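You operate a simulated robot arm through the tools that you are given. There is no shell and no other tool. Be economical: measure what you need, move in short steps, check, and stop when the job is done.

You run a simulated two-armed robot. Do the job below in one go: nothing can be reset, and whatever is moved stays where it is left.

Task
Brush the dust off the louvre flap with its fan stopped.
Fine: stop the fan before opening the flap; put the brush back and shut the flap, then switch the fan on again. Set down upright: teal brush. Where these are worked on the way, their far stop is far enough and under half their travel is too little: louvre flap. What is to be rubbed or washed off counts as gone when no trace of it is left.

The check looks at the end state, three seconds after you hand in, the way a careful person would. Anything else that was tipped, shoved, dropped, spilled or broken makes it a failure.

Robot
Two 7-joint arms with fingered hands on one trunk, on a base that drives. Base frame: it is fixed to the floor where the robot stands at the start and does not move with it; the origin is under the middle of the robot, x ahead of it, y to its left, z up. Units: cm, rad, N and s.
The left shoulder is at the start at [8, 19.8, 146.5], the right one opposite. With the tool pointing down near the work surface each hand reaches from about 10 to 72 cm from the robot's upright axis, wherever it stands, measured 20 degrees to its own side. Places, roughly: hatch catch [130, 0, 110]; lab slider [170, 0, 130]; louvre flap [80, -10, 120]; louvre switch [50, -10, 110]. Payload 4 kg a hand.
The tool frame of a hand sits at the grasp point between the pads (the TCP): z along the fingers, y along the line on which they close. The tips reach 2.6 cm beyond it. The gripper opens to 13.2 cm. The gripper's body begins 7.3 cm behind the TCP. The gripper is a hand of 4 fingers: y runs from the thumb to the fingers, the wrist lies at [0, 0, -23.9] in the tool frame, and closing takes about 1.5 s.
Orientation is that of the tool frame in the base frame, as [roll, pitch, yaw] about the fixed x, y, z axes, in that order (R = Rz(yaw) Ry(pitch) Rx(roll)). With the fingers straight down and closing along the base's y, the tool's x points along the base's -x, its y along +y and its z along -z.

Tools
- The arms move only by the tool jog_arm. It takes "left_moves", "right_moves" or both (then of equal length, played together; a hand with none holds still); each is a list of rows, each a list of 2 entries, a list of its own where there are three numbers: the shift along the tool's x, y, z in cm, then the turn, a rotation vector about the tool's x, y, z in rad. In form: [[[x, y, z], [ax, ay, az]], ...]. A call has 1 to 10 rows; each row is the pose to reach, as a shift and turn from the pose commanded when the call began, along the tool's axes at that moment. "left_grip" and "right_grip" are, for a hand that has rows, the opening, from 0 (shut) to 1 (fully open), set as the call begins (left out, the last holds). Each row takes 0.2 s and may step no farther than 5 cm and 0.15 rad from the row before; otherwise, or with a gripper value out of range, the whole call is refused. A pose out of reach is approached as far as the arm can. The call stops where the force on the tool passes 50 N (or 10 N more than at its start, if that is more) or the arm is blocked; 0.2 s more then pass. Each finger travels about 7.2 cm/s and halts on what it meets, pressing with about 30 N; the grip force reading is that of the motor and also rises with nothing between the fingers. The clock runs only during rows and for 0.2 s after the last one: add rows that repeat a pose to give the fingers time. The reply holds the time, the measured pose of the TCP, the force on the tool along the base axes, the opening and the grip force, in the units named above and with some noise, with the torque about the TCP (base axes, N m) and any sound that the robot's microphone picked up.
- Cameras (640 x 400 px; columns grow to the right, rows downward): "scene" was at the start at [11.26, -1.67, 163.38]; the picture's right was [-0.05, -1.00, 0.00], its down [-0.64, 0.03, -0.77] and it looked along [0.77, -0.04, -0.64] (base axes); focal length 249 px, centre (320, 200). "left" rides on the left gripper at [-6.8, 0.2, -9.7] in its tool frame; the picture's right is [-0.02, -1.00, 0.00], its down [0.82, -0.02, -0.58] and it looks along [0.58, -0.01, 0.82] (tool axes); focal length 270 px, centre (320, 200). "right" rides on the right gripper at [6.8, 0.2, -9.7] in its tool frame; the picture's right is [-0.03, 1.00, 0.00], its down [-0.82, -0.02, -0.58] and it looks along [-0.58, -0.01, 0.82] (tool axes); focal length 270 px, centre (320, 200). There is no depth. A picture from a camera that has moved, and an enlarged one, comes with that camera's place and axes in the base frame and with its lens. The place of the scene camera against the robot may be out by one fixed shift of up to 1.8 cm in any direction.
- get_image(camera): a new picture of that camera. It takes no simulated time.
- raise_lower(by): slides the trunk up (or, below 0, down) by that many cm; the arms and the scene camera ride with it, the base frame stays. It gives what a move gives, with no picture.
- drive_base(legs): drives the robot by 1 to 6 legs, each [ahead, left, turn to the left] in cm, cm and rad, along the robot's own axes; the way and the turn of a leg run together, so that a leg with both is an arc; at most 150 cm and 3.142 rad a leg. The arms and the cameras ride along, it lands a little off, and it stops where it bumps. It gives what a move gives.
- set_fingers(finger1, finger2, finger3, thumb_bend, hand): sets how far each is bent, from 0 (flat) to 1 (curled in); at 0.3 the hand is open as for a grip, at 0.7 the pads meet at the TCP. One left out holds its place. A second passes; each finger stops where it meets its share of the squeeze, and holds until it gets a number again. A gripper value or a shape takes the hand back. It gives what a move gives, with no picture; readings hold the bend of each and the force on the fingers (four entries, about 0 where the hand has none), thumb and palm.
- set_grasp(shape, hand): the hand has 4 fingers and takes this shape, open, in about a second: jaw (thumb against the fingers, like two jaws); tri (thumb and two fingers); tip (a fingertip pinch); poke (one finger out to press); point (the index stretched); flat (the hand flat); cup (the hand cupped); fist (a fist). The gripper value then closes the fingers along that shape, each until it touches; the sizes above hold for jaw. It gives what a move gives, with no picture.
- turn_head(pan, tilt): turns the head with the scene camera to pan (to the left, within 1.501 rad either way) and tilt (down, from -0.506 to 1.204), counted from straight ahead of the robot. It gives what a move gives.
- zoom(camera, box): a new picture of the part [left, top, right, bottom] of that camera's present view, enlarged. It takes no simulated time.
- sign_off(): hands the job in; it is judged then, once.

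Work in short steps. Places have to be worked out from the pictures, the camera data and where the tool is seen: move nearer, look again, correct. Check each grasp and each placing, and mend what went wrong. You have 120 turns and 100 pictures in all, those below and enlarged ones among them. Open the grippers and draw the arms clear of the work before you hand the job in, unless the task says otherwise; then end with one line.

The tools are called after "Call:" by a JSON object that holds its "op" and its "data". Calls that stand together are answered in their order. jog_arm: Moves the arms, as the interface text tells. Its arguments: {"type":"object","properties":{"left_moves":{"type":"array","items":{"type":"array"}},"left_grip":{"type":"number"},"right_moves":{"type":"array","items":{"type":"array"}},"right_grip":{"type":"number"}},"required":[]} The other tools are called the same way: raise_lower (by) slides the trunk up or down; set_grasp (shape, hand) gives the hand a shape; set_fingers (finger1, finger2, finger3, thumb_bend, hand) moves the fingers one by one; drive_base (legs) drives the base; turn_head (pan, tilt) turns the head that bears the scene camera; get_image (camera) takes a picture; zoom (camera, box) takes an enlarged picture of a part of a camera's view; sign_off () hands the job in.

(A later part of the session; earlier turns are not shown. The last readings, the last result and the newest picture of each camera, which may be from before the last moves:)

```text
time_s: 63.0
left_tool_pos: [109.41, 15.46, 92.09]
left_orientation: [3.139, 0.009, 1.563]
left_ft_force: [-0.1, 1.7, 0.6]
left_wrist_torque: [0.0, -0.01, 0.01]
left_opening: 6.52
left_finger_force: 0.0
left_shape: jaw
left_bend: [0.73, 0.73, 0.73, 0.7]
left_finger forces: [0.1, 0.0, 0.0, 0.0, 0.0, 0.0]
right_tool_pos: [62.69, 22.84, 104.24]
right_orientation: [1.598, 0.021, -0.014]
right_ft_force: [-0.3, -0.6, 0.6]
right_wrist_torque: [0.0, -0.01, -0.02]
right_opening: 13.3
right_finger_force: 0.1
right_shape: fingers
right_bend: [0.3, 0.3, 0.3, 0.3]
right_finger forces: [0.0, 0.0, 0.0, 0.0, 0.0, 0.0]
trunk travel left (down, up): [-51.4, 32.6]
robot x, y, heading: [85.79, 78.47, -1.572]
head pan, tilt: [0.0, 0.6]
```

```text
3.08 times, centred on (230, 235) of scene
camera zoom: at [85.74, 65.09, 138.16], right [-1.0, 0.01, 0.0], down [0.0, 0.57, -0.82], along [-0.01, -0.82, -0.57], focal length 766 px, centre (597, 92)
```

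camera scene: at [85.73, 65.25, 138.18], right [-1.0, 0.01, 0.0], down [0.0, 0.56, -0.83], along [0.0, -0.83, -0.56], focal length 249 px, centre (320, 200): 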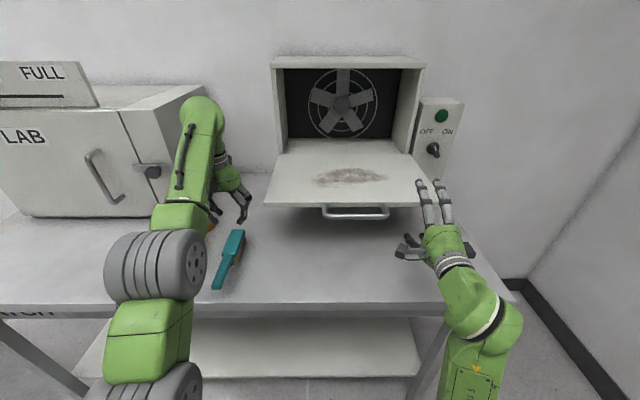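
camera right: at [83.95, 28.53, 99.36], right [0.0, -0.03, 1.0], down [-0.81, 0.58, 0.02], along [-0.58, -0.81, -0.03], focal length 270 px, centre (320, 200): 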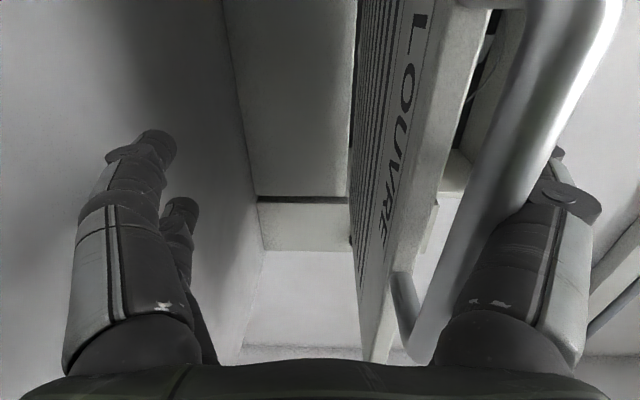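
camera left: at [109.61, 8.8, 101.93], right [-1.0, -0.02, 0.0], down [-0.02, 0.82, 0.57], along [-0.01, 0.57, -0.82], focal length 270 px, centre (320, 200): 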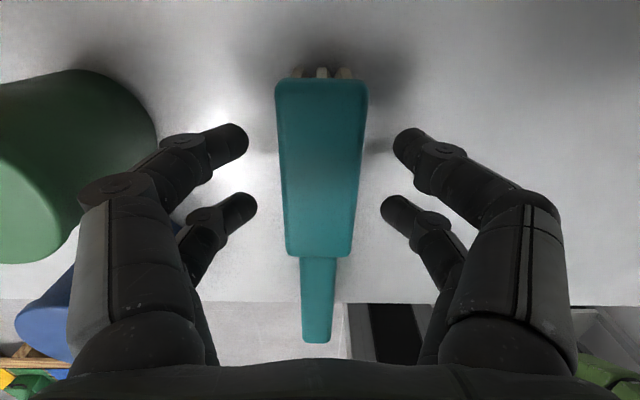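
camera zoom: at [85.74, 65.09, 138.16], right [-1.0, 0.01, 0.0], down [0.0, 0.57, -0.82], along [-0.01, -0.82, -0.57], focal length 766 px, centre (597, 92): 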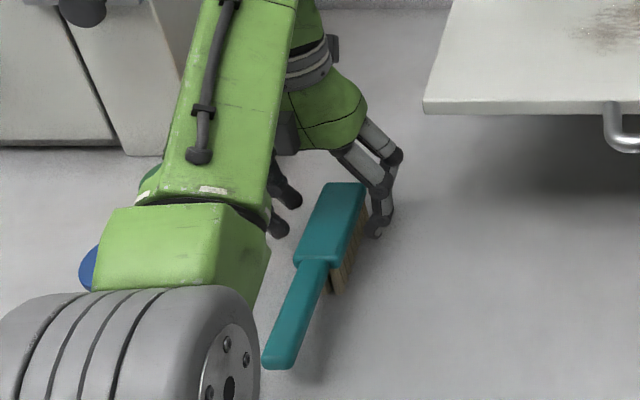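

Brush top is at z≈89, width ≈4.5 cm. I descend 2.7 cm more, slightly back to the head's middle, then close.

Call:
{"op": "jog_arm", "data": {"left_moves": [[[0.5, 0, 1.5], [0, 0, 0]], [[1, 0, 2.7], [0, 0, 0]]]}}

Call:
{"op": "jog_arm", "data": {"left_moves": [[[0, 0, 0], [0, 0, 0]], [[0, 0, 0], [0, 0, 0]], [[0, 0, 0], [0, 0, 0]], [[0, 0, 0], [0, 0, 0]]], "left_grip": 0.1}}

Call:
{"op": "get_image", "data": {"camera": "left"}}

```text
time_s: 63.6
left_tool_pos: [109.4, 16.56, 89.3]
left_orientation: [3.139, 0.01, 1.562]
left_ft_force: [-0.3, -0.1, 0.8]
left_wrist_torque: [0.01, 0.02, -0.01]
left_opening: 6.53
left_finger_force: 0.0
left_shape: jaw
left_bend: [0.73, 0.73, 0.73, 0.7]
left_finger forces: [0.0, 0.0, 0.0, 0.0, 0.1, 0.0]
right_tool_pos: [62.71, 22.89, 104.27]
right_orientation: [1.597, 0.021, -0.014]
right_ft_force: [-0.3, -0.3, -0.8]
right_wrist_torque: [-0.03, -0.03, 0.0]
right_opening: 13.26
right_finger_force: 0.0
right_shape: fingers
right_bend: [0.3, 0.3, 0.3, 0.3]
right_finger forces: [0.0, 0.1, 0.0, 0.0, 0.0, 0.0]
trunk travel left (down, up): [-51.4, 32.6]
robot x, y, heading: [86.13, 78.26, -1.577]
head pan, tilt: [0.0, 0.6]
```

```text
time_s: 64.6
left_tool_pos: [109.41, 16.41, 89.4]
left_orientation: [3.14, 0.012, 1.563]
left_ft_force: [-0.7, 0.5, 0.1]
left_wrist_torque: [0.01, 0.01, -0.02]
left_opening: 2.78
left_finger_force: 29.5
left_shape: jaw
left_bend: [0.73, 0.73, 0.73, 0.7]
left_finger forces: [27.0, 27.1, 27.0, 0.1, 27.2, 0.0]
right_tool_pos: [62.71, 22.83, 104.21]
right_orientation: [1.596, 0.02, -0.013]
right_ft_force: [-0.1, -0.3, -0.1]
right_wrist_torque: [0.02, 0.0, 0.0]
right_opening: 13.27
right_finger_force: 0.1
right_shape: fingers
right_bend: [0.3, 0.3, 0.3, 0.3]
right_finger forces: [0.0, 0.0, 0.1, 0.1, 0.0, 0.0]
trunk travel left (down, up): [-51.4, 32.6]
robot x, y, heading: [86.1, 77.93, -1.578]
head pan, tilt: [0.0, 0.6]
```

```text
48 pictures are left
camera left: at [109.56, 9.75, 99.18], right [-1.0, -0.02, 0.0], down [-0.02, 0.82, 0.57], along [-0.01, 0.57, -0.82], focal length 270 px, centre (320, 200)
```

left: 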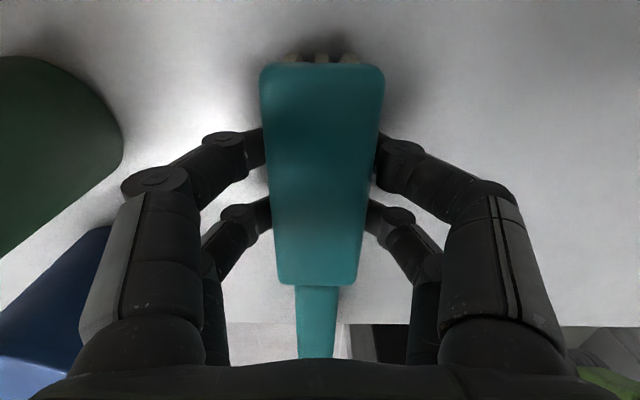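

The brush is firmly held by its head at (109.4, 16.4, 89.4). I lift it with the trunk.

Call:
{"op": "raise_lower", "data": {"by": 20}}

Call:
{"op": "get_image", "data": {"camera": "scene"}}

```text
time_s: 66.8
left_tool_pos: [109.48, 16.46, 109.41]
left_orientation: [3.141, 0.009, 1.564]
left_ft_force: [0.1, 0.3, -1.4]
left_wrist_torque: [-0.03, 0.01, -0.01]
left_opening: 2.79
left_finger_force: 29.7
left_shape: jaw
left_bend: [0.73, 0.73, 0.73, 0.7]
left_finger forces: [27.1, 27.1, 27.0, 0.0, 27.2, 0.0]
right_tool_pos: [62.66, 22.85, 124.18]
right_orientation: [1.596, 0.021, -0.014]
right_ft_force: [-1.1, 0.4, 0.1]
right_wrist_torque: [0.02, 0.02, -0.03]
right_opening: 13.29
right_finger_force: 0.0
right_shape: fingers
right_bend: [0.3, 0.3, 0.3, 0.3]
right_finger forces: [0.0, 0.0, 0.1, 0.0, 0.0, 0.0]
trunk travel left (down, up): [-71.4, 12.6]
robot x, y, heading: [86.27, 78.3, -1.574]
head pan, tilt: [0.0, 0.6]
```

```text
47 pictures are left
camera scene: at [85.73, 65.1, 158.15], right [-1.0, 0.01, 0.0], down [0.0, 0.57, -0.82], along [-0.01, -0.82, -0.57], focal length 249 px, centre (320, 200)
```

scene: 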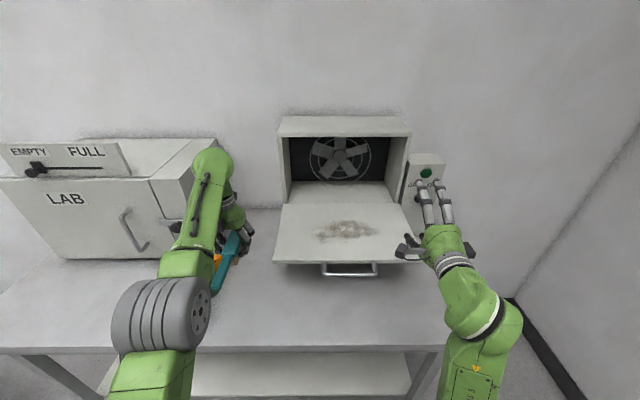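

Flap face is about level near z≈103; dust spans x≈65–88, y≈-3–9. I raise a little more and drive right so the left arm faces the dust.

Call:
{"op": "raise_lower", "data": {"by": 6}}

Call:
{"op": "drive_base", "data": {"legs": [[0, -20, 0]]}}

Call:
{"op": "get_image", "data": {"camera": "left"}}

Call:
{"op": "get_image", "data": {"camera": "scene"}}

```text
time_s: 67.8
left_tool_pos: [109.52, 16.43, 115.36]
left_orientation: [3.141, 0.011, 1.563]
left_ft_force: [0.4, -0.4, -1.1]
left_wrist_torque: [0.01, 0.02, -0.02]
left_opening: 2.77
left_finger_force: 30.5
left_shape: jaw
left_bend: [0.73, 0.73, 0.73, 0.7]
left_finger forces: [27.1, 27.2, 27.1, 0.1, 27.2, 0.0]
right_tool_pos: [62.8, 22.87, 130.38]
right_orientation: [1.597, 0.022, -0.015]
right_ft_force: [0.8, 0.0, -1.1]
right_wrist_torque: [-0.03, 0.01, 0.02]
right_opening: 13.28
right_finger_force: 0.0
right_shape: fingers
right_bend: [0.3, 0.3, 0.3, 0.3]
right_finger forces: [0.1, 0.1, 0.1, 0.0, 0.0, 0.0]
trunk travel left (down, up): [-77.4, 6.6]
robot x, y, heading: [85.98, 78.22, -1.576]
head pan, tilt: [0.0, 0.6]
```

```text
time_s: 69.4
left_tool_pos: [89.73, 16.71, 115.34]
left_orientation: [-3.14, 0.011, 1.568]
left_ft_force: [0.2, 0.6, -1.3]
left_wrist_torque: [-0.05, 0.02, 0.0]
left_opening: 2.78
left_finger_force: 30.0
left_shape: jaw
left_bend: [0.73, 0.73, 0.73, 0.7]
left_finger forces: [27.1, 27.1, 27.0, 0.0, 27.2, 0.0]
right_tool_pos: [43.07, 22.86, 130.38]
right_orientation: [1.597, 0.023, -0.011]
right_ft_force: [0.6, 0.2, -0.5]
right_wrist_torque: [0.02, 0.0, -0.07]
right_opening: 13.32
right_finger_force: 0.0
right_shape: fingers
right_bend: [0.3, 0.3, 0.3, 0.3]
right_finger forces: [0.0, 0.0, 0.1, 0.0, 0.0, 0.0]
trunk travel left (down, up): [-77.4, 6.6]
robot x, y, heading: [65.82, 78.07, -1.572]
head pan, tilt: [0.0, 0.6]
```

```text
46 pictures are left
camera left: at [89.95, 9.93, 125.08], right [-1.0, -0.02, 0.0], down [-0.02, 0.82, 0.57], along [-0.02, 0.57, -0.82], focal length 270 px, centre (320, 200)
```

left: 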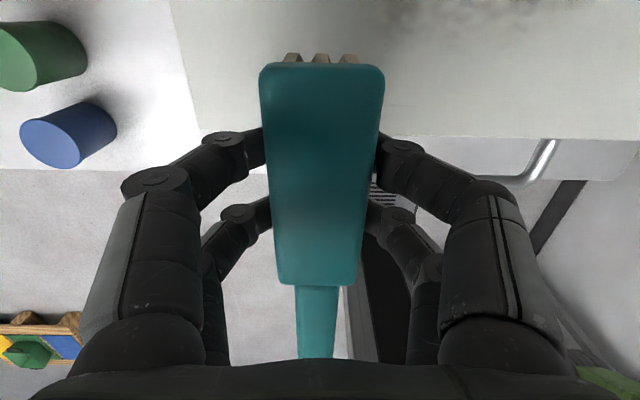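

```text
45 pictures are left
camera scene: at [66.01, 65.19, 164.16], right [-1.0, 0.0, 0.0], down [0.0, 0.57, -0.82], along [0.0, -0.82, -0.57], focal length 249 px, centre (320, 200)
```

scene: 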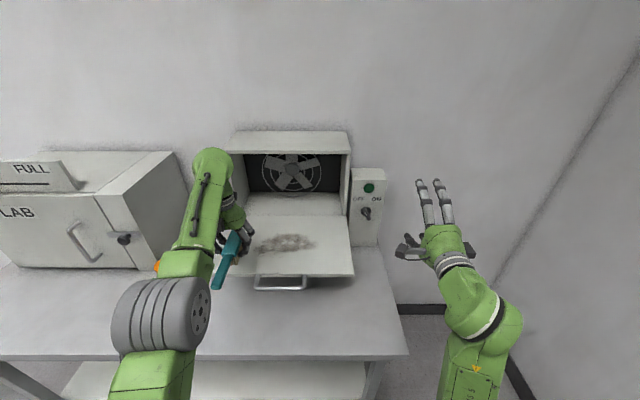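

I move the brush above the far-left of the dust at y≈4 and begin lowering toward the flap face.

Call:
{"op": "jog_arm", "data": {"left_moves": [[[-4, 0, 0], [0, 0, 0]], [[-8, 0, 0], [0, 0, 0]], [[-12.5, 0, 0], [0, 0, 0]], [[-12.5, 0, 2.5], [0, 0, 0]], [[-12.5, 0, 5], [0, 0, 0]]]}}

Call:
{"op": "get_image", "data": {"camera": "left"}}

Call:
{"op": "zoom", "data": {"camera": "scene", "box": [180, 180, 380, 305]}}

```text
time_s: 70.6
left_tool_pos: [89.97, 5.28, 110.95]
left_orientation: [3.141, 0.011, 1.571]
left_ft_force: [0.8, -1.3, -1.3]
left_wrist_torque: [0.03, 0.02, -0.03]
left_opening: 2.76
left_finger_force: 29.4
left_shape: jaw
left_bend: [0.73, 0.73, 0.73, 0.7]
left_finger forces: [27.1, 27.2, 27.0, 0.1, 27.3, 0.1]
left hand out of reach, approached as far as the arm can: row 3, 4, 5
right_tool_pos: [42.71, 22.78, 130.18]
right_orientation: [1.597, 0.022, -0.007]
right_ft_force: [-0.3, 0.8, 0.4]
right_wrist_torque: [0.03, 0.01, 0.01]
right_opening: 13.3
right_finger_force: 0.0
right_shape: fingers
right_bend: [0.3, 0.3, 0.3, 0.3]
right_finger forces: [0.0, 0.1, 0.1, 0.0, 0.1, 0.0]
trunk travel left (down, up): [-77.4, 6.6]
robot x, y, heading: [65.34, 78.51, -1.571]
head pan, tilt: [0.0, 0.6]
```

```text
44 pictures are left
camera left: at [90.03, -1.41, 120.65], right [-1.0, -0.02, 0.0], down [-0.02, 0.82, 0.57], along [-0.01, 0.57, -0.82], focal length 270 px, centre (320, 200)
```

left: 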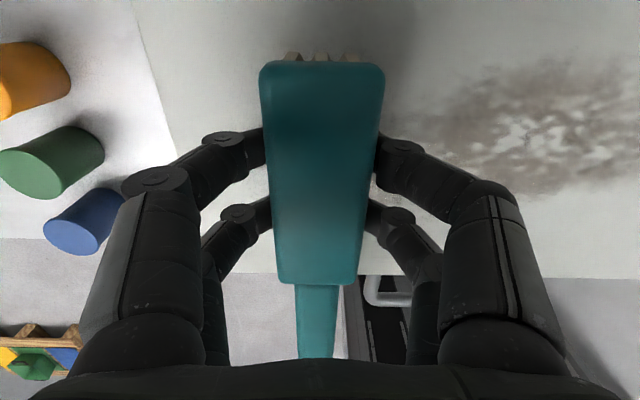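

```text
3.20 times, centred on (280, 242) of scene
camera zoom: at [65.53, 64.97, 164.15], right [-1.0, 0.0, 0.0], down [0.0, 0.57, -0.82], along [0.0, -0.82, -0.57], focal length 797 px, centre (448, 64)
```

zoom: 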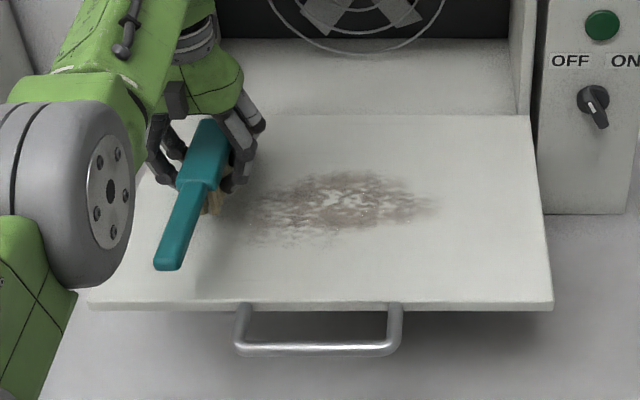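

I'm at reach limit; drive 7 cm forward, then come back to y≈5 relative to the dust (left camera puts dust at y≈0–10).

Call:
{"op": "drive_base", "data": {"legs": [[7, 0, 0]]}}

Call:
{"op": "jog_arm", "data": {"left_moves": [[[3, 0.5, 0], [0, 0, 0]], [[5.2, 0.5, 0], [0, 0, 0]], [[5.2, 0.5, 1], [0, 0, 0]], [[5.2, 0.5, 1.5], [0, 0, 0]]]}}

```text
time_s: 71.6
left_tool_pos: [89.75, -0.3, 111.97]
left_orientation: [3.14, 0.023, 1.57]
left_ft_force: [-0.6, 1.1, -0.7]
left_wrist_torque: [-0.08, -0.02, 0.0]
left_opening: 2.75
left_finger_force: 29.9
left_shape: jaw
left_bend: [0.73, 0.73, 0.73, 0.7]
left_finger forces: [27.0, 27.2, 27.1, 0.0, 27.4, 0.1]
right_tool_pos: [42.54, 17.31, 130.77]
right_orientation: [1.582, 0.022, -0.011]
right_ft_force: [0.3, 0.7, -0.2]
right_wrist_torque: [0.0, 0.02, 0.04]
right_opening: 13.29
right_finger_force: 0.0
right_shape: fingers
right_bend: [0.3, 0.3, 0.3, 0.3]
right_finger forces: [0.1, 0.1, 0.0, 0.1, 0.0, 0.0]
trunk travel left (down, up): [-77.4, 6.6]
robot x, y, heading: [65.65, 71.41, -1.576]
head pan, tilt: [0.0, 0.6]
```

```text
time_s: 72.0
left_tool_pos: [89.75, 1.73, 107.35]
left_orientation: [-3.131, -0.071, 1.572]
left_ft_force: [0.0, -5.5, 10.8]
left_wrist_torque: [-0.15, -0.02, -0.02]
left_opening: 3.13
left_finger_force: 30.0
left_shape: jaw
left_bend: [0.75, 0.75, 0.74, 0.72]
left_finger forces: [29.6, 29.1, 28.9, 0.1, 30.0, 0.0]
right_tool_pos: [42.41, 15.93, 130.2]
right_orientation: [1.596, 0.019, -0.01]
right_ft_force: [0.0, -0.3, 0.6]
right_wrist_torque: [0.0, -0.02, 0.01]
right_opening: 13.31
right_finger_force: 0.1
right_shape: fingers
right_bend: [0.3, 0.3, 0.3, 0.3]
right_finger forces: [0.0, 0.0, 0.0, 0.1, 0.0, 0.1]
trunk travel left (down, up): [-77.4, 6.6]
robot x, y, heading: [65.62, 71.51, -1.571]
head pan, tilt: [0.0, 0.6]
stopped in row 1 (left hand): the force on the tool passed its limit at 114 N (the readings are from after the stop); the commanded pose is now the measured one
```

It contacted the flap early (commanded pose had been lower than reached). I check the brush in the grip.

Call:
{"op": "get_image", "data": {"camera": "left"}}

Call:
{"op": "zoom", "data": {"camera": "scene", "box": [180, 180, 380, 305]}}

```text
42 pictures are left
camera left: at [89.97, -5.81, 116.52], right [-1.0, -0.03, 0.01], down [-0.01, 0.77, 0.63], along [-0.02, 0.63, -0.77], focal length 270 px, centre (320, 200)
```

left: 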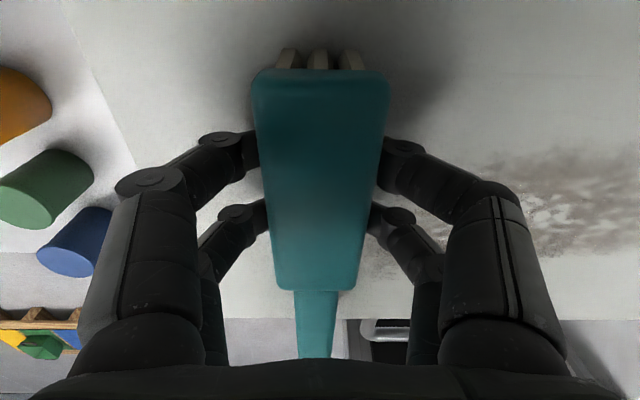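

```text
3.20 times, centred on (280, 242) of scene
camera zoom: at [65.16, 58.31, 164.17], right [-1.0, 0.0, 0.0], down [0.0, 0.57, -0.82], along [0.0, -0.82, -0.57], focal length 797 px, centre (448, 64)
```

zoom: 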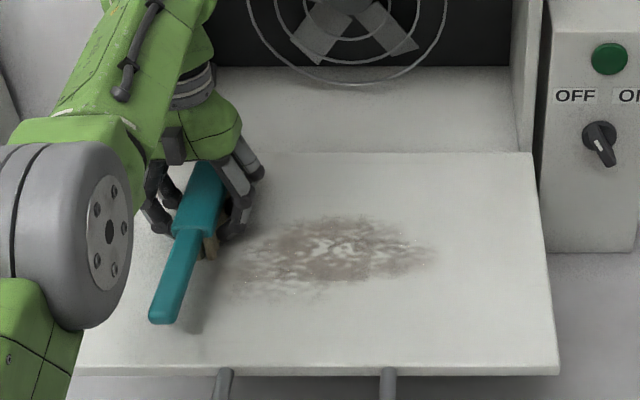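

Brush still well held. I lift 2 cm, level the hand, and shift to y≈5.5.

Call:
{"op": "jog_arm", "data": {"left_moves": [[[0, 0, -1], [0, 0, 0]], [[1, 0, -2], [0, -0.04, 0]], [[2.5, 0, -2], [0, -0.08, 0]], [[3.8, 0, -2], [0, -0.08, 0]], [[3.8, 0, -2], [0, -0.08, 0]]]}}

```text
time_s: 73.2
left_tool_pos: [89.9, 5.54, 109.32]
left_orientation: [-3.13, -0.002, 1.571]
left_ft_force: [-0.1, -0.5, -1.2]
left_wrist_torque: [0.01, 0.02, 0.0]
left_opening: 3.04
left_finger_force: 30.0
left_shape: jaw
left_bend: [0.75, 0.74, 0.74, 0.71]
left_finger forces: [28.6, 28.5, 28.6, 0.1, 28.6, 0.0]
right_tool_pos: [42.48, 15.8, 130.22]
right_orientation: [1.599, 0.019, -0.009]
right_ft_force: [-0.6, 0.6, 0.3]
right_wrist_torque: [0.0, 0.02, 0.01]
right_opening: 13.29
right_finger_force: 0.2
right_shape: fingers
right_bend: [0.3, 0.3, 0.3, 0.3]
right_finger forces: [0.1, 0.1, 0.0, 0.1, 0.0, 0.0]
trunk travel left (down, up): [-77.4, 6.6]
robot x, y, heading: [65.64, 71.5, -1.573]
head pan, tilt: [0.0, 0.6]
```

Now I descend in small steps to find light contact.

Call:
{"op": "jog_arm", "data": {"left_moves": [[[0, 0, 0.5], [0, 0, 0]], [[0, 0, 0.9], [0, 0, 0]], [[0, 0, 1.2], [0, 0, 0]]]}}

```text
time_s: 74.0
left_tool_pos: [89.89, 5.79, 108.17]
left_orientation: [-3.132, 0.0, 1.571]
left_ft_force: [0.7, -0.6, -1.9]
left_wrist_torque: [0.0, 0.02, -0.02]
left_opening: 3.04
left_finger_force: 29.8
left_shape: jaw
left_bend: [0.75, 0.74, 0.74, 0.71]
left_finger forces: [28.5, 28.6, 28.6, 0.0, 28.6, 0.0]
right_tool_pos: [42.45, 15.95, 130.23]
right_orientation: [1.595, 0.021, -0.011]
right_ft_force: [0.3, 1.1, -0.5]
right_wrist_torque: [0.0, -0.04, 0.0]
right_opening: 13.28
right_finger_force: 0.1
right_shape: fingers
right_bend: [0.3, 0.3, 0.3, 0.3]
right_finger forces: [0.1, 0.0, 0.1, 0.1, 0.0, 0.0]
trunk travel left (down, up): [-77.4, 6.6]
robot x, y, heading: [65.69, 71.4, -1.574]
head pan, tilt: [0.0, 0.6]
```

Call:
{"op": "jog_arm", "data": {"left_moves": [[[0, 0, 0.3], [0, 0, 0]], [[0, 0, 0.6], [0, 0, 0]]]}}

```text
time_s: 74.6
left_tool_pos: [89.91, 5.57, 107.73]
left_orientation: [-3.131, 0.001, 1.571]
left_ft_force: [0.1, -1.5, 0.0]
left_wrist_torque: [0.03, -0.05, 0.0]
left_opening: 2.99
left_finger_force: 29.7
left_shape: jaw
left_bend: [0.74, 0.74, 0.74, 0.71]
left_finger forces: [28.3, 28.9, 28.6, 0.1, 28.3, 0.0]
right_tool_pos: [42.56, 15.96, 130.26]
right_orientation: [1.594, 0.022, -0.011]
right_ft_force: [-0.8, -0.3, -0.3]
right_wrist_torque: [-0.01, -0.02, 0.01]
right_opening: 13.3
right_finger_force: 0.0
right_shape: fingers
right_bend: [0.3, 0.3, 0.3, 0.3]
right_finger forces: [0.0, 0.1, 0.0, 0.0, 0.0, 0.1]
trunk travel left (down, up): [-77.4, 6.6]
robot x, y, heading: [66.17, 71.35, -1.574]
head pan, tilt: [0.0, 0.6]
```

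Light contact begins at TCP z≈107.7. I press 0.5 cm and sweep toward -x over the dust.

Call:
{"op": "jog_arm", "data": {"left_moves": [[[0, -2, 0.3], [0, 0, 0]], [[0, -5, 0.5], [0, 0, 0]], [[0, -8, 0.5], [0, 0, 0]], [[0, -11, 0.5], [0, 0, 0]], [[0, -14, 0.5], [0, 0, 0]], [[0, -17, 0.5], [0, 0, 0]], [[0, -20, 0.5], [0, 0, 0]], [[0, -23, 0.5], [0, 0, 0]], [[0, -26, 0.5], [0, 0, 0]], [[0, -28, 0.5], [0, 0, 0]]]}}

Call:
{"op": "zoom", "data": {"camera": "scene", "box": [180, 180, 380, 305]}}

```text
time_s: 76.8
left_tool_pos: [61.94, 5.98, 107.35]
left_orientation: [-3.132, 0.003, 1.571]
left_ft_force: [7.4, -0.9, 15.1]
left_wrist_torque: [0.38, -0.28, -0.19]
left_opening: 2.96
left_finger_force: 30.5
left_shape: jaw
left_bend: [0.74, 0.75, 0.75, 0.71]
left_finger forces: [29.1, 35.0, 29.4, 0.0, 27.6, 0.0]
right_tool_pos: [42.62, 16.2, 130.43]
right_orientation: [1.593, 0.021, -0.01]
right_ft_force: [0.3, 0.1, -0.7]
right_wrist_torque: [-0.01, 0.0, 0.05]
right_opening: 13.3
right_finger_force: 0.1
right_shape: fingers
right_bend: [0.3, 0.3, 0.3, 0.3]
right_finger forces: [0.1, 0.0, 0.0, 0.1, 0.1, 0.1]
trunk travel left (down, up): [-77.4, 6.6]
robot x, y, heading: [65.62, 71.54, -1.571]
head pan, tilt: [0.0, 0.6]
```

```text
3.20 times, centred on (280, 242) of scene
camera zoom: at [65.47, 58.65, 164.19], right [-1.0, 0.0, 0.0], down [0.0, 0.56, -0.83], along [0.0, -0.83, -0.56], focal length 797 px, centre (448, 64)
```

zoom: 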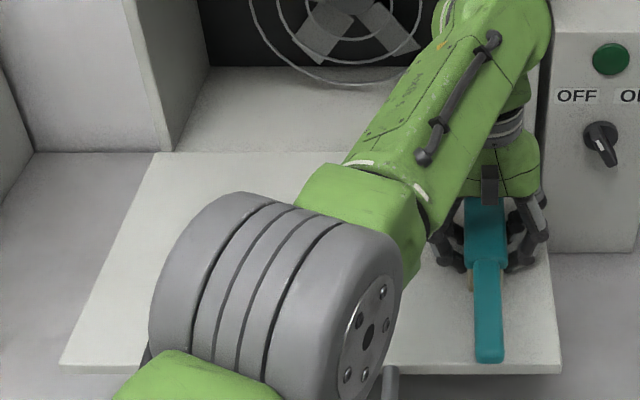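

15 N contact. I sweep back at y≈3.5.

Call:
{"op": "jog_arm", "data": {"left_moves": [[[-1.2, 0, 0], [0, 0, 0]], [[-2.4, 2, 0], [0, 0, 0]], [[-2.4, 5, 0], [0, 0, 0]], [[-2.4, 8, 0], [0, 0, 0]], [[-2.4, 12, 0], [0, 0, 0]], [[-2.4, 15, 0], [0, 0, 0]], [[-2.4, 18, 0], [0, 0, 0]], [[-2.4, 22, 0], [0, 0, 0]], [[-2.4, 26, 0], [0, 0, 0]], [[-2.4, 30, 0], [0, 0, 0]]]}}

Call:
{"op": "zoom", "data": {"camera": "scene", "box": [180, 180, 380, 305]}}

Call:
{"op": "get_image", "data": {"camera": "left"}}

```text
time_s: 79.0
left_tool_pos: [91.59, 3.2, 107.3]
left_orientation: [-3.133, 0.008, 1.57]
left_ft_force: [-10.5, -0.6, 24.0]
left_wrist_torque: [0.3, 0.29, 0.14]
left_opening: 2.98
left_finger_force: 30.2
left_shape: jaw
left_bend: [0.74, 0.75, 0.74, 0.71]
left_finger forces: [27.9, 29.4, 34.9, 0.0, 32.9, 0.1]
right_tool_pos: [42.14, 16.46, 130.4]
right_orientation: [1.591, 0.021, -0.01]
right_ft_force: [0.5, -0.1, 0.2]
right_wrist_torque: [0.0, -0.01, -0.03]
right_opening: 13.29
right_finger_force: 0.0
right_shape: fingers
right_bend: [0.3, 0.3, 0.3, 0.3]
right_finger forces: [0.0, 0.1, 0.0, 0.1, 0.0, 0.0]
trunk travel left (down, up): [-77.4, 6.6]
robot x, y, heading: [65.45, 71.62, -1.571]
head pan, tilt: [0.0, 0.6]
```

```text
3.20 times, centred on (280, 242) of scene
camera zoom: at [64.99, 58.88, 164.23], right [-1.0, 0.0, 0.0], down [0.0, 0.56, -0.83], along [0.0, -0.83, -0.56], focal length 797 px, centre (448, 64)
```

zoom: 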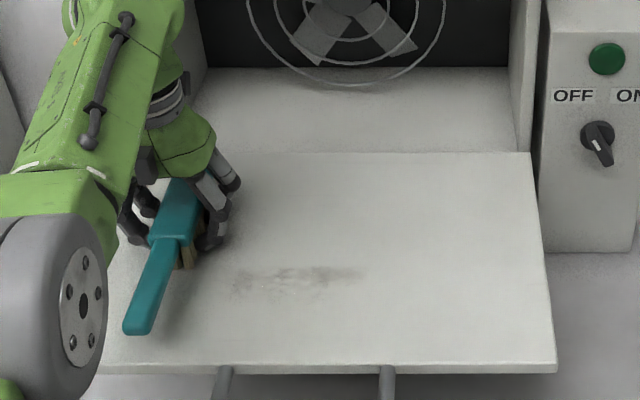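

```text
38 pictures are left
camera left: at [91.92, -3.6, 117.07], right [-1.0, -0.02, 0.01], down [-0.01, 0.82, 0.57], along [-0.02, 0.57, -0.82], focal length 270 px, centre (320, 200)
```

left: 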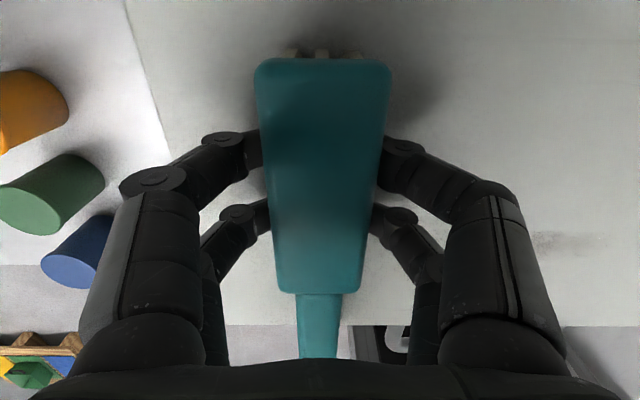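

Most dust is gone; a faint strip remains at y≈8–11. I lift, shift to y≈10, and sweep again.

Call:
{"op": "jog_arm", "data": {"left_moves": [[[2.5, 0, -0.3], [0, 0, 0]], [[5, 0, -0.3], [0, 0, 0]], [[6.8, -1, 0], [0, 0, 0]], [[6.8, -4, 0.1], [0, 0, 0]], [[6.8, -7.5, 0.1], [0, 0, 0]], [[6.8, -11, 0.1], [0, 0, 0]], [[6.8, -14.5, 0.1], [0, 0, 0]], [[6.8, -18, 0.1], [0, 0, 0]], [[6.8, -22, 0.1], [0, 0, 0]], [[6.8, -26, 0.1], [0, 0, 0]]]}}

Call:
{"op": "jog_arm", "data": {"left_moves": [[[0, 0, 0], [0, 0, 0]], [[-1, 3, 0.1], [0, 0, 0]], [[-1, 6, 0.1], [0, 0, 0]], [[-1, 9, 0.1], [0, 0, 0]], [[-1, 12, 0.1], [0, 0, 0]], [[-1, 15, 0.1], [0, 0, 0]], [[-1, 18, 0.1], [0, 0, 0]], [[-1, 21, 0.1], [0, 0, 0]], [[-1, 24, 0.1], [0, 0, 0]], [[-1, 27, -2], [0, 0, 0]]]}}

Call:
{"op": "zoom", "data": {"camera": "scene", "box": [180, 180, 380, 305]}}

Call:
{"op": "get_image", "data": {"camera": "left"}}

```text
time_s: 81.2
left_tool_pos: [65.83, 10.08, 107.27]
left_orientation: [-3.131, 0.004, 1.571]
left_ft_force: [9.0, -0.4, 18.7]
left_wrist_torque: [0.17, -0.28, -0.1]
left_opening: 2.96
left_finger_force: 29.8
left_shape: jaw
left_bend: [0.74, 0.75, 0.75, 0.71]
left_finger forces: [32.8, 34.6, 29.6, 0.0, 28.4, 0.0]
right_tool_pos: [42.62, 16.31, 130.36]
right_orientation: [1.593, 0.023, -0.011]
right_ft_force: [0.1, -0.2, -1.0]
right_wrist_torque: [0.0, -0.02, -0.02]
right_opening: 13.29
right_finger_force: 0.2
right_shape: fingers
right_bend: [0.3, 0.3, 0.3, 0.3]
right_finger forces: [0.0, 0.0, 0.1, 0.1, 0.1, 0.1]
trunk travel left (down, up): [-77.4, 6.6]
robot x, y, heading: [65.61, 71.39, -1.576]
head pan, tilt: [0.0, 0.6]
```

```text
time_s: 83.4
left_tool_pos: [93.51, 8.94, 108.33]
left_orientation: [-3.128, -0.012, 1.572]
left_ft_force: [0.5, -0.3, -1.9]
left_wrist_torque: [0.01, 0.04, 0.01]
left_opening: 2.99
left_finger_force: 29.6
left_shape: jaw
left_bend: [0.74, 0.74, 0.74, 0.71]
left_finger forces: [29.4, 28.8, 28.9, 0.0, 29.4, 0.1]
right_tool_pos: [43.19, 15.68, 130.09]
right_orientation: [1.598, 0.025, -0.009]
right_ft_force: [-0.3, 0.2, 0.5]
right_wrist_torque: [0.02, 0.02, -0.02]
right_opening: 13.3
right_finger_force: 0.0
right_shape: fingers
right_bend: [0.3, 0.3, 0.3, 0.3]
right_finger forces: [0.0, 0.0, 0.1, 0.0, 0.0, 0.0]
trunk travel left (down, up): [-77.4, 6.6]
robot x, y, heading: [65.42, 71.53, -1.564]
head pan, tilt: [0.0, 0.6]
```

```text
3.20 times, centred on (280, 242) of scene
camera zoom: at [66.04, 57.91, 164.06], right [-1.0, 0.0, 0.0], down [0.0, 0.57, -0.82], along [0.0, -0.82, -0.57], focal length 797 px, centre (448, 64)
```

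zoom: 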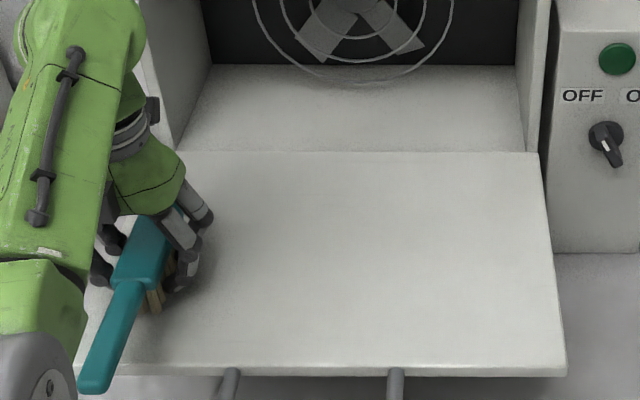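

```text
36 pictures are left
camera left: at [93.77, 2.0, 117.79], right [-1.0, -0.03, 0.01], down [-0.01, 0.81, 0.59], along [-0.03, 0.59, -0.81], focal length 270 px, centre (320, 200)
```

left: 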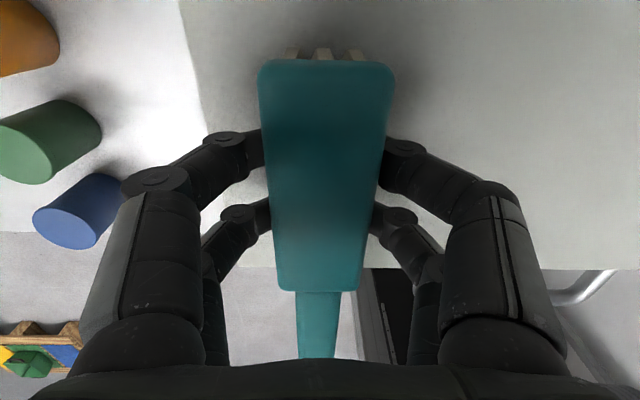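

The flap looks clean. I raise and drive back-left so that the brush is over its original spot.

Call:
{"op": "raise_lower", "data": {"by": 6}}

Call:
{"op": "drive_base", "data": {"legs": [[-7, 0, -0.008], [0, 16, 0]]}}

Call:
{"op": "zoom", "data": {"camera": "scene", "box": [220, 180, 420, 305]}}

Call:
{"op": "get_image", "data": {"camera": "left"}}

```text
time_s: 84.4
left_tool_pos: [92.8, 8.93, 114.87]
left_orientation: [-3.135, -0.001, 1.572]
left_ft_force: [-0.3, -0.2, -0.5]
left_wrist_torque: [-0.01, 0.0, 0.02]
left_opening: 2.96
left_finger_force: 30.4
left_shape: jaw
left_bend: [0.74, 0.74, 0.74, 0.71]
left_finger forces: [29.5, 28.8, 28.9, 0.0, 29.4, 0.0]
right_tool_pos: [42.42, 16.14, 136.24]
right_orientation: [1.595, 0.02, -0.012]
right_ft_force: [-0.5, 0.7, -0.4]
right_wrist_torque: [-0.01, 0.0, 0.01]
right_opening: 13.29
right_finger_force: 0.1
right_shape: fingers
right_bend: [0.3, 0.3, 0.3, 0.3]
right_finger forces: [0.0, 0.0, 0.1, 0.0, 0.0, 0.0]
trunk travel left (down, up): [-83.4, 0.6]
robot x, y, heading: [66.04, 71.17, -1.574]
head pan, tilt: [0.0, 0.6]
```

```text
time_s: 86.4
left_tool_pos: [107.88, 15.67, 115.13]
left_orientation: [-3.134, 0.003, 1.56]
left_ft_force: [-1.0, 0.2, -1.4]
left_wrist_torque: [-0.06, -0.03, -0.02]
left_opening: 2.96
left_finger_force: 30.3
left_shape: jaw
left_bend: [0.74, 0.74, 0.74, 0.71]
left_finger forces: [29.5, 28.8, 28.9, 0.0, 29.5, 0.1]
right_tool_pos: [57.59, 23.3, 136.32]
right_orientation: [1.592, 0.017, -0.02]
right_ft_force: [-0.6, 0.4, -0.1]
right_wrist_torque: [-0.01, -0.01, 0.08]
right_opening: 13.29
right_finger_force: 0.1
right_shape: fingers
right_bend: [0.3, 0.3, 0.3, 0.3]
right_finger forces: [0.0, 0.0, 0.0, 0.1, 0.0, 0.0]
trunk travel left (down, up): [-83.4, 0.6]
robot x, y, heading: [81.99, 78.57, -1.583]
head pan, tilt: [0.0, 0.6]
```

```text
3.20 times, centred on (320, 242) of scene
camera zoom: at [80.77, 65.53, 170.2], right [-1.0, 0.01, 0.0], down [0.01, 0.56, -0.83], along [-0.01, -0.83, -0.56], focal length 797 px, centre (320, 64)
```

zoom: 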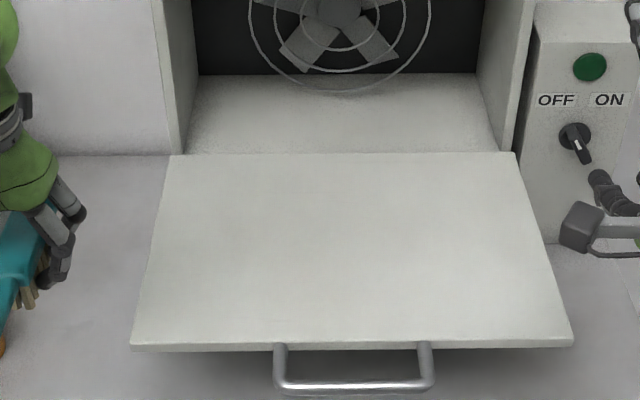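

```text
34 pictures are left
camera left: at [108.02, 8.92, 124.88], right [-1.0, -0.01, 0.01], down [-0.01, 0.82, 0.57], along [-0.01, 0.57, -0.82], focal length 270 px, centre (320, 200)
```

left: 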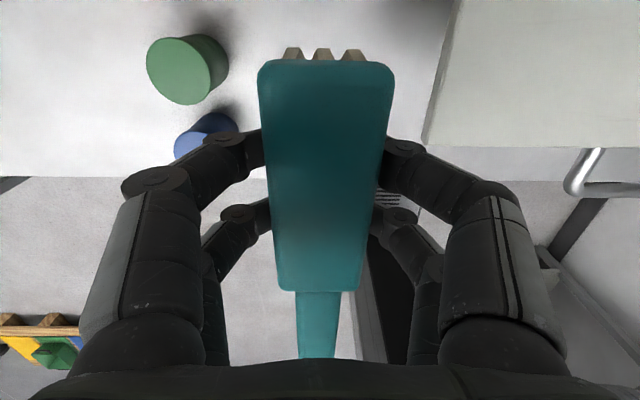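

The flap is spotless. I lower the brush over its original spot to just above the bench.

Call:
{"op": "jog_arm", "data": {"left_moves": [[[0.3, 0.7, 4], [0, 0, 0]], [[0.7, 1.5, 8], [0, 0, 0]], [[0.7, 1.5, 12], [0, 0, 0]], [[0.7, 1.5, 16], [0, 0, 0]], [[0.7, 1.5, 20], [0, 0, 0]], [[0.7, 1.5, 23.5], [0, 0, 0]]]}}

Call:
{"op": "zoom", "data": {"camera": "scene", "box": [150, 200, 290, 320]}}

```text
time_s: 87.8
left_tool_pos: [109.47, 16.23, 91.51]
left_orientation: [-3.131, 0.002, 1.561]
left_ft_force: [-0.5, 0.8, -1.3]
left_wrist_torque: [0.02, 0.02, -0.01]
left_opening: 2.97
left_finger_force: 29.7
left_shape: jaw
left_bend: [0.74, 0.74, 0.74, 0.71]
left_finger forces: [29.4, 28.7, 28.8, 0.0, 29.3, 0.0]
right_tool_pos: [57.83, 22.95, 136.1]
right_orientation: [1.596, 0.021, -0.02]
right_ft_force: [0.3, -0.5, 0.6]
right_wrist_torque: [-0.01, 0.02, 0.04]
right_opening: 13.26
right_finger_force: 0.0
right_shape: fingers
right_bend: [0.3, 0.3, 0.3, 0.3]
right_finger forces: [0.0, 0.0, 0.0, 0.0, 0.0, 0.0]
trunk travel left (down, up): [-83.4, 0.6]
robot x, y, heading: [81.79, 78.12, -1.588]
head pan, tilt: [0.0, 0.6]
```

```text
3.33 times, centred on (220, 260) of scene
camera zoom: at [81.28, 65.02, 170.16], right [-1.0, 0.01, 0.0], down [0.01, 0.57, -0.82], along [-0.01, -0.82, -0.57], focal length 830 px, centre (653, 0)
```

zoom: 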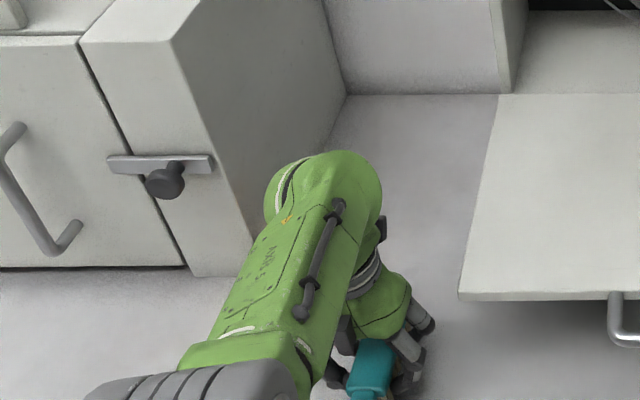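

Descending slowly to contact.

Call:
{"op": "jog_arm", "data": {"left_moves": [[[0, 0, 0.7], [0, 0, 0]], [[0, 0, 1.3], [0, 0, 0]], [[0, 0, 1.8], [0, 0, 0]]]}}

```text
time_s: 88.6
left_tool_pos: [109.43, 16.1, 89.61]
left_orientation: [-3.131, 0.002, 1.56]
left_ft_force: [0.0, -0.2, -0.3]
left_wrist_torque: [-0.01, 0.01, 0.0]
left_opening: 2.97
left_finger_force: 30.6
left_shape: jaw
left_bend: [0.74, 0.74, 0.74, 0.71]
left_finger forces: [29.4, 28.7, 28.7, 0.0, 29.3, 0.0]
right_tool_pos: [58.05, 22.84, 136.26]
right_orientation: [1.597, 0.02, -0.021]
right_ft_force: [-0.5, 0.3, -0.8]
right_wrist_torque: [0.01, 0.01, 0.0]
right_opening: 13.26
right_finger_force: 0.0
right_shape: fingers
right_bend: [0.3, 0.3, 0.3, 0.3]
right_finger forces: [0.0, 0.1, 0.1, 0.0, 0.0, 0.0]
trunk travel left (down, up): [-83.4, 0.6]
robot x, y, heading: [81.59, 78.19, -1.583]
head pan, tilt: [0.0, 0.6]
```

Call:
{"op": "jog_arm", "data": {"left_moves": [[[0, 0, 0.2], [0, 0, 0]], [[0, 0, 0.4], [0, 0, 0]]]}}

```text
time_s: 89.2
left_tool_pos: [109.4, 16.04, 89.07]
left_orientation: [-3.13, 0.0, 1.56]
left_ft_force: [-0.5, 0.1, -1.8]
left_wrist_torque: [-0.01, -0.03, 0.01]
left_opening: 2.98
left_finger_force: 29.9
left_shape: jaw
left_bend: [0.74, 0.74, 0.74, 0.71]
left_finger forces: [29.4, 28.6, 28.6, 0.0, 29.4, 0.0]
right_tool_pos: [58.01, 22.88, 136.23]
right_orientation: [1.596, 0.023, -0.022]
right_ft_force: [-0.2, 0.2, 0.1]
right_wrist_torque: [-0.02, -0.01, -0.02]
right_opening: 13.29
right_finger_force: 0.1
right_shape: fingers
right_bend: [0.3, 0.3, 0.3, 0.3]
right_finger forces: [0.1, 0.0, 0.1, 0.0, 0.1, 0.0]
trunk travel left (down, up): [-83.4, 0.6]
robot x, y, heading: [81.95, 78.18, -1.582]
head pan, tilt: [0.0, 0.6]
```

Call:
{"op": "jog_arm", "data": {"left_moves": [[[0, 0, 0.3], [0, 0, 0]], [[0, 0, 0.5], [0, 0, 0]]]}}

Call:
{"op": "get_image", "data": {"camera": "left"}}

```text
time_s: 89.8
left_tool_pos: [109.58, 16.29, 88.67]
left_orientation: [-3.131, 0.003, 1.56]
left_ft_force: [-0.5, 0.0, 2.3]
left_wrist_torque: [0.18, 0.0, 0.03]
left_opening: 2.97
left_finger_force: 29.7
left_shape: jaw
left_bend: [0.74, 0.74, 0.74, 0.71]
left_finger forces: [29.2, 28.8, 29.2, 0.0, 29.1, 0.1]
right_tool_pos: [57.96, 23.05, 136.06]
right_orientation: [1.595, 0.02, -0.019]
right_ft_force: [-0.4, -0.6, -0.1]
right_wrist_torque: [0.01, -0.02, 0.01]
right_opening: 13.29
right_finger_force: 0.0
right_shape: fingers
right_bend: [0.3, 0.3, 0.3, 0.3]
right_finger forces: [0.0, 0.0, 0.1, 0.0, 0.0, 0.0]
trunk travel left (down, up): [-83.4, 0.6]
robot x, y, heading: [81.9, 78.3, -1.578]
head pan, tilt: [0.0, 0.6]
```

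```text
32 pictures are left
camera left: at [109.62, 9.34, 98.5], right [-1.0, -0.01, 0.01], down [-0.01, 0.82, 0.57], along [-0.02, 0.57, -0.82], focal length 270 px, centre (320, 200)
```

left: 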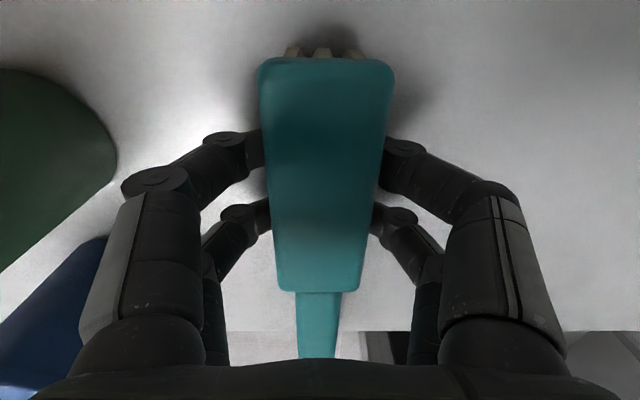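

Bristles touch the bench. I open, wait, and lift straight up.

Call:
{"op": "jog_arm", "data": {"left_moves": [[[0, 0, 0], [0, 0, 0]], [[0, 0, 0], [0, 0, 0]], [[0, 0, 0], [0, 0, 0]], [[0, 0, -1], [0, 0, 0]], [[0, 0, -4], [0, 0, 0]], [[0, 0, -8], [0, 0, 0]], [[0, 0, -12], [0, 0, 0]], [[0, 0, -16], [0, 0, 0]]], "left_grip": 0.5}}

Call:
{"op": "get_image", "data": {"camera": "left"}}

```text
time_s: 91.6
left_tool_pos: [109.45, 16.35, 104.43]
left_orientation: [-3.133, 0.0, 1.559]
left_ft_force: [0.3, -0.4, 0.3]
left_wrist_torque: [0.03, -0.01, 0.0]
left_opening: 6.57
left_finger_force: 0.1
left_shape: jaw
left_bend: [0.73, 0.73, 0.73, 0.7]
left_finger forces: [0.1, 0.0, 0.1, 0.0, 0.1, 0.1]
right_tool_pos: [57.97, 22.99, 136.29]
right_orientation: [1.595, 0.021, -0.02]
right_ft_force: [-0.7, -0.1, -0.4]
right_wrist_torque: [0.03, 0.01, 0.0]
right_opening: 13.28
right_finger_force: 0.1
right_shape: fingers
right_bend: [0.3, 0.3, 0.3, 0.3]
right_finger forces: [0.0, 0.0, 0.0, 0.0, 0.1, 0.0]
trunk travel left (down, up): [-83.4, 0.6]
robot x, y, heading: [81.89, 78.33, -1.582]
head pan, tilt: [0.0, 0.6]
```

```text
31 pictures are left
camera left: at [109.64, 9.46, 114.19], right [-1.0, -0.02, 0.01], down [-0.01, 0.82, 0.58], along [-0.02, 0.58, -0.82], focal length 270 px, centre (320, 200)
```

left: 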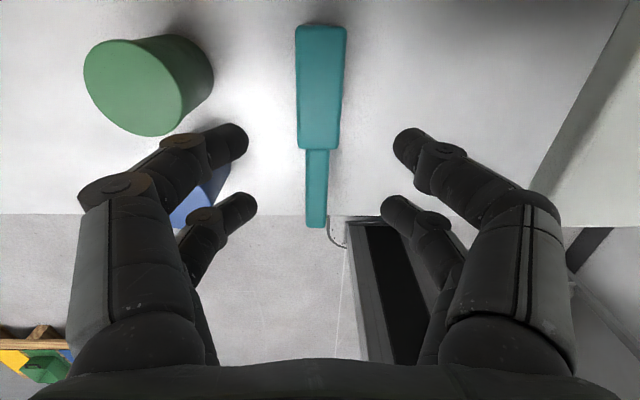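

The brush is back in place. Next I close the flap: first roll the right hand flat (fork) and back the base off.

Call:
{"op": "drive_base", "data": {"legs": [[-12, 0, 0]]}}

Call:
{"op": "jog_arm", "data": {"right_moves": [[[0, 0, 0], [0, 0, -0.15]], [[0, 0, 0], [0, 0, -0.3]], [[0, 0, 0], [0, 0, -0.45]], [[0, 0, 0], [0, 0, -0.6]], [[0, 0, 0], [0, 0, -0.75]], [[0, 0, 0], [0, 0, -0.9]], [[0, 0, 0], [0, 0, -1.05]], [[0, 0, 0], [0, 0, -1.2]], [[0, 0, 0], [0, 0, -1.35]], [[0, 0, 0], [0, 0, -1.5]]], "right_grip": 0.4}}

Call:
{"op": "get_image", "data": {"camera": "scene"}}

```text
time_s: 92.9
left_tool_pos: [109.56, 27.49, 104.18]
left_orientation: [-3.13, -0.004, 1.559]
left_ft_force: [0.7, -0.3, 0.7]
left_wrist_torque: [0.04, 0.03, -0.04]
left_opening: 6.55
left_finger_force: 0.1
left_shape: jaw
left_bend: [0.73, 0.73, 0.73, 0.7]
left_finger forces: [0.0, 0.0, 0.0, 0.0, 0.1, 0.1]
right_tool_pos: [58.1, 34.06, 135.86]
right_orientation: [1.602, 0.021, -0.021]
right_ft_force: [-0.1, -1.1, 0.0]
right_wrist_torque: [0.01, 0.03, -0.01]
right_opening: 13.3
right_finger_force: 0.0
right_shape: fingers
right_bend: [0.3, 0.3, 0.3, 0.3]
right_finger forces: [0.0, 0.0, 0.0, 0.0, 0.1, 0.0]
trunk travel left (down, up): [-83.4, 0.6]
robot x, y, heading: [82.0, 90.23, -1.577]
head pan, tilt: [0.0, 0.6]
```

```text
time_s: 95.1
left_tool_pos: [109.53, 28.13, 104.46]
left_orientation: [-3.133, 0.001, 1.559]
left_ft_force: [-0.4, -0.8, 0.0]
left_wrist_torque: [-0.03, 0.0, 0.02]
left_opening: 6.56
left_finger_force: 0.1
left_shape: jaw
left_bend: [0.73, 0.73, 0.73, 0.7]
left_finger forces: [0.0, 0.0, 0.0, 0.0, 0.0, 0.1]
right_tool_pos: [58.1, 34.8, 136.21]
right_orientation: [2.05, 1.518, 0.457]
right_ft_force: [-0.3, -0.1, -0.7]
right_wrist_torque: [-0.01, -0.01, -0.01]
right_opening: 5.32
right_finger_force: 0.1
right_shape: jaw
right_bend: [0.73, 0.73, 0.73, 0.7]
right_finger forces: [0.0, 0.1, 0.0, 0.1, 0.0, 0.1]
trunk travel left (down, up): [-83.4, 0.6]
robot x, y, heading: [81.63, 90.26, -1.586]
head pan, tilt: [0.0, 0.6]
```

```text
30 pictures are left
camera scene: at [81.45, 76.88, 170.16], right [-1.0, 0.01, 0.0], down [0.01, 0.56, -0.83], along [-0.01, -0.83, -0.56], focal length 249 px, centre (320, 200)
```

scene: 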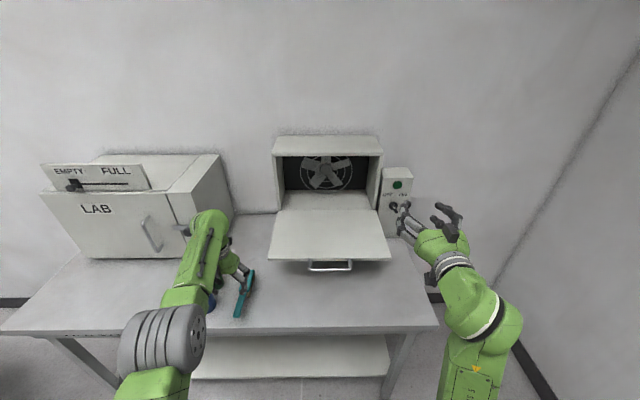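

Now I lower the right hand beneath flap level (z≈96) at x≈63, still in front of the bench.

Call:
{"op": "jog_arm", "data": {"right_moves": [[[4, 0.5, 0], [0, 0, -0.02]], [[8, 1, 0], [0, 0, -0.04]], [[12, 1.5, 0], [0, 0, -0.06]], [[16, 2, 0], [0, 0, -0.07]], [[20, 2.5, 0], [0, 0, -0.07]], [[24, 3, 0], [0, 0, -0.07]], [[28, 3.5, 0], [0, 0, -0.07]], [[32, 4, 0], [0, 0, -0.07]], [[36, 4.5, 0], [0, 0, -0.07]], [[40, 5, 0], [0, 0, -0.07]]]}}

Call:
{"op": "get_image", "data": {"camera": "right"}}

```text
time_s: 97.3
left_tool_pos: [109.53, 27.92, 104.54]
left_orientation: [-3.131, 0.004, 1.56]
left_ft_force: [-0.8, 0.1, 0.2]
left_wrist_torque: [0.0, 0.0, 0.02]
left_opening: 6.57
left_finger_force: 0.1
left_shape: jaw
left_bend: [0.73, 0.73, 0.73, 0.7]
left_finger forces: [0.0, 0.1, 0.0, 0.0, 0.0, 0.0]
right_tool_pos: [64.55, 34.62, 104.39]
right_orientation: [-2.474, 1.535, 2.216]
right_ft_force: [0.1, 0.3, -0.8]
right_wrist_torque: [0.01, 0.0, 0.0]
right_opening: 5.29
right_finger_force: 0.1
right_shape: jaw
right_bend: [0.73, 0.73, 0.73, 0.7]
right_finger forces: [0.0, 0.0, 0.0, 0.0, 0.0, 0.1]
right hand out of reach, approached as far as the arm can: row 1, 2, 3, 4, 5, 9, 10
trunk travel left (down, up): [-83.4, 0.6]
robot x, y, heading: [81.42, 90.1, -1.583]
head pan, tilt: [0.0, 0.6]
```

```text
29 pictures are left
camera right: at [64.82, 44.51, 97.88], right [1.0, -0.02, 0.0], down [0.01, 0.56, 0.83], along [-0.02, -0.83, 0.56], focal length 270 px, centre (320, 200)
```

right: 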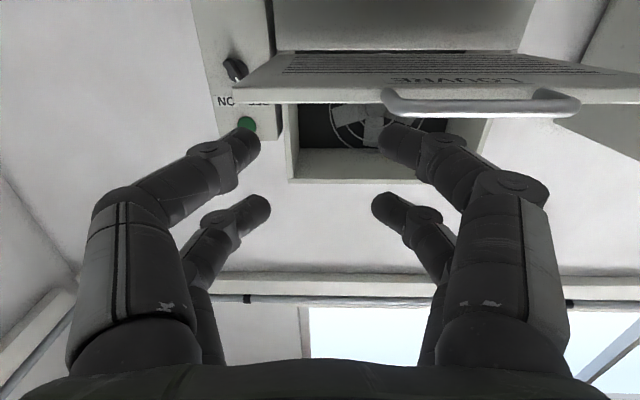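

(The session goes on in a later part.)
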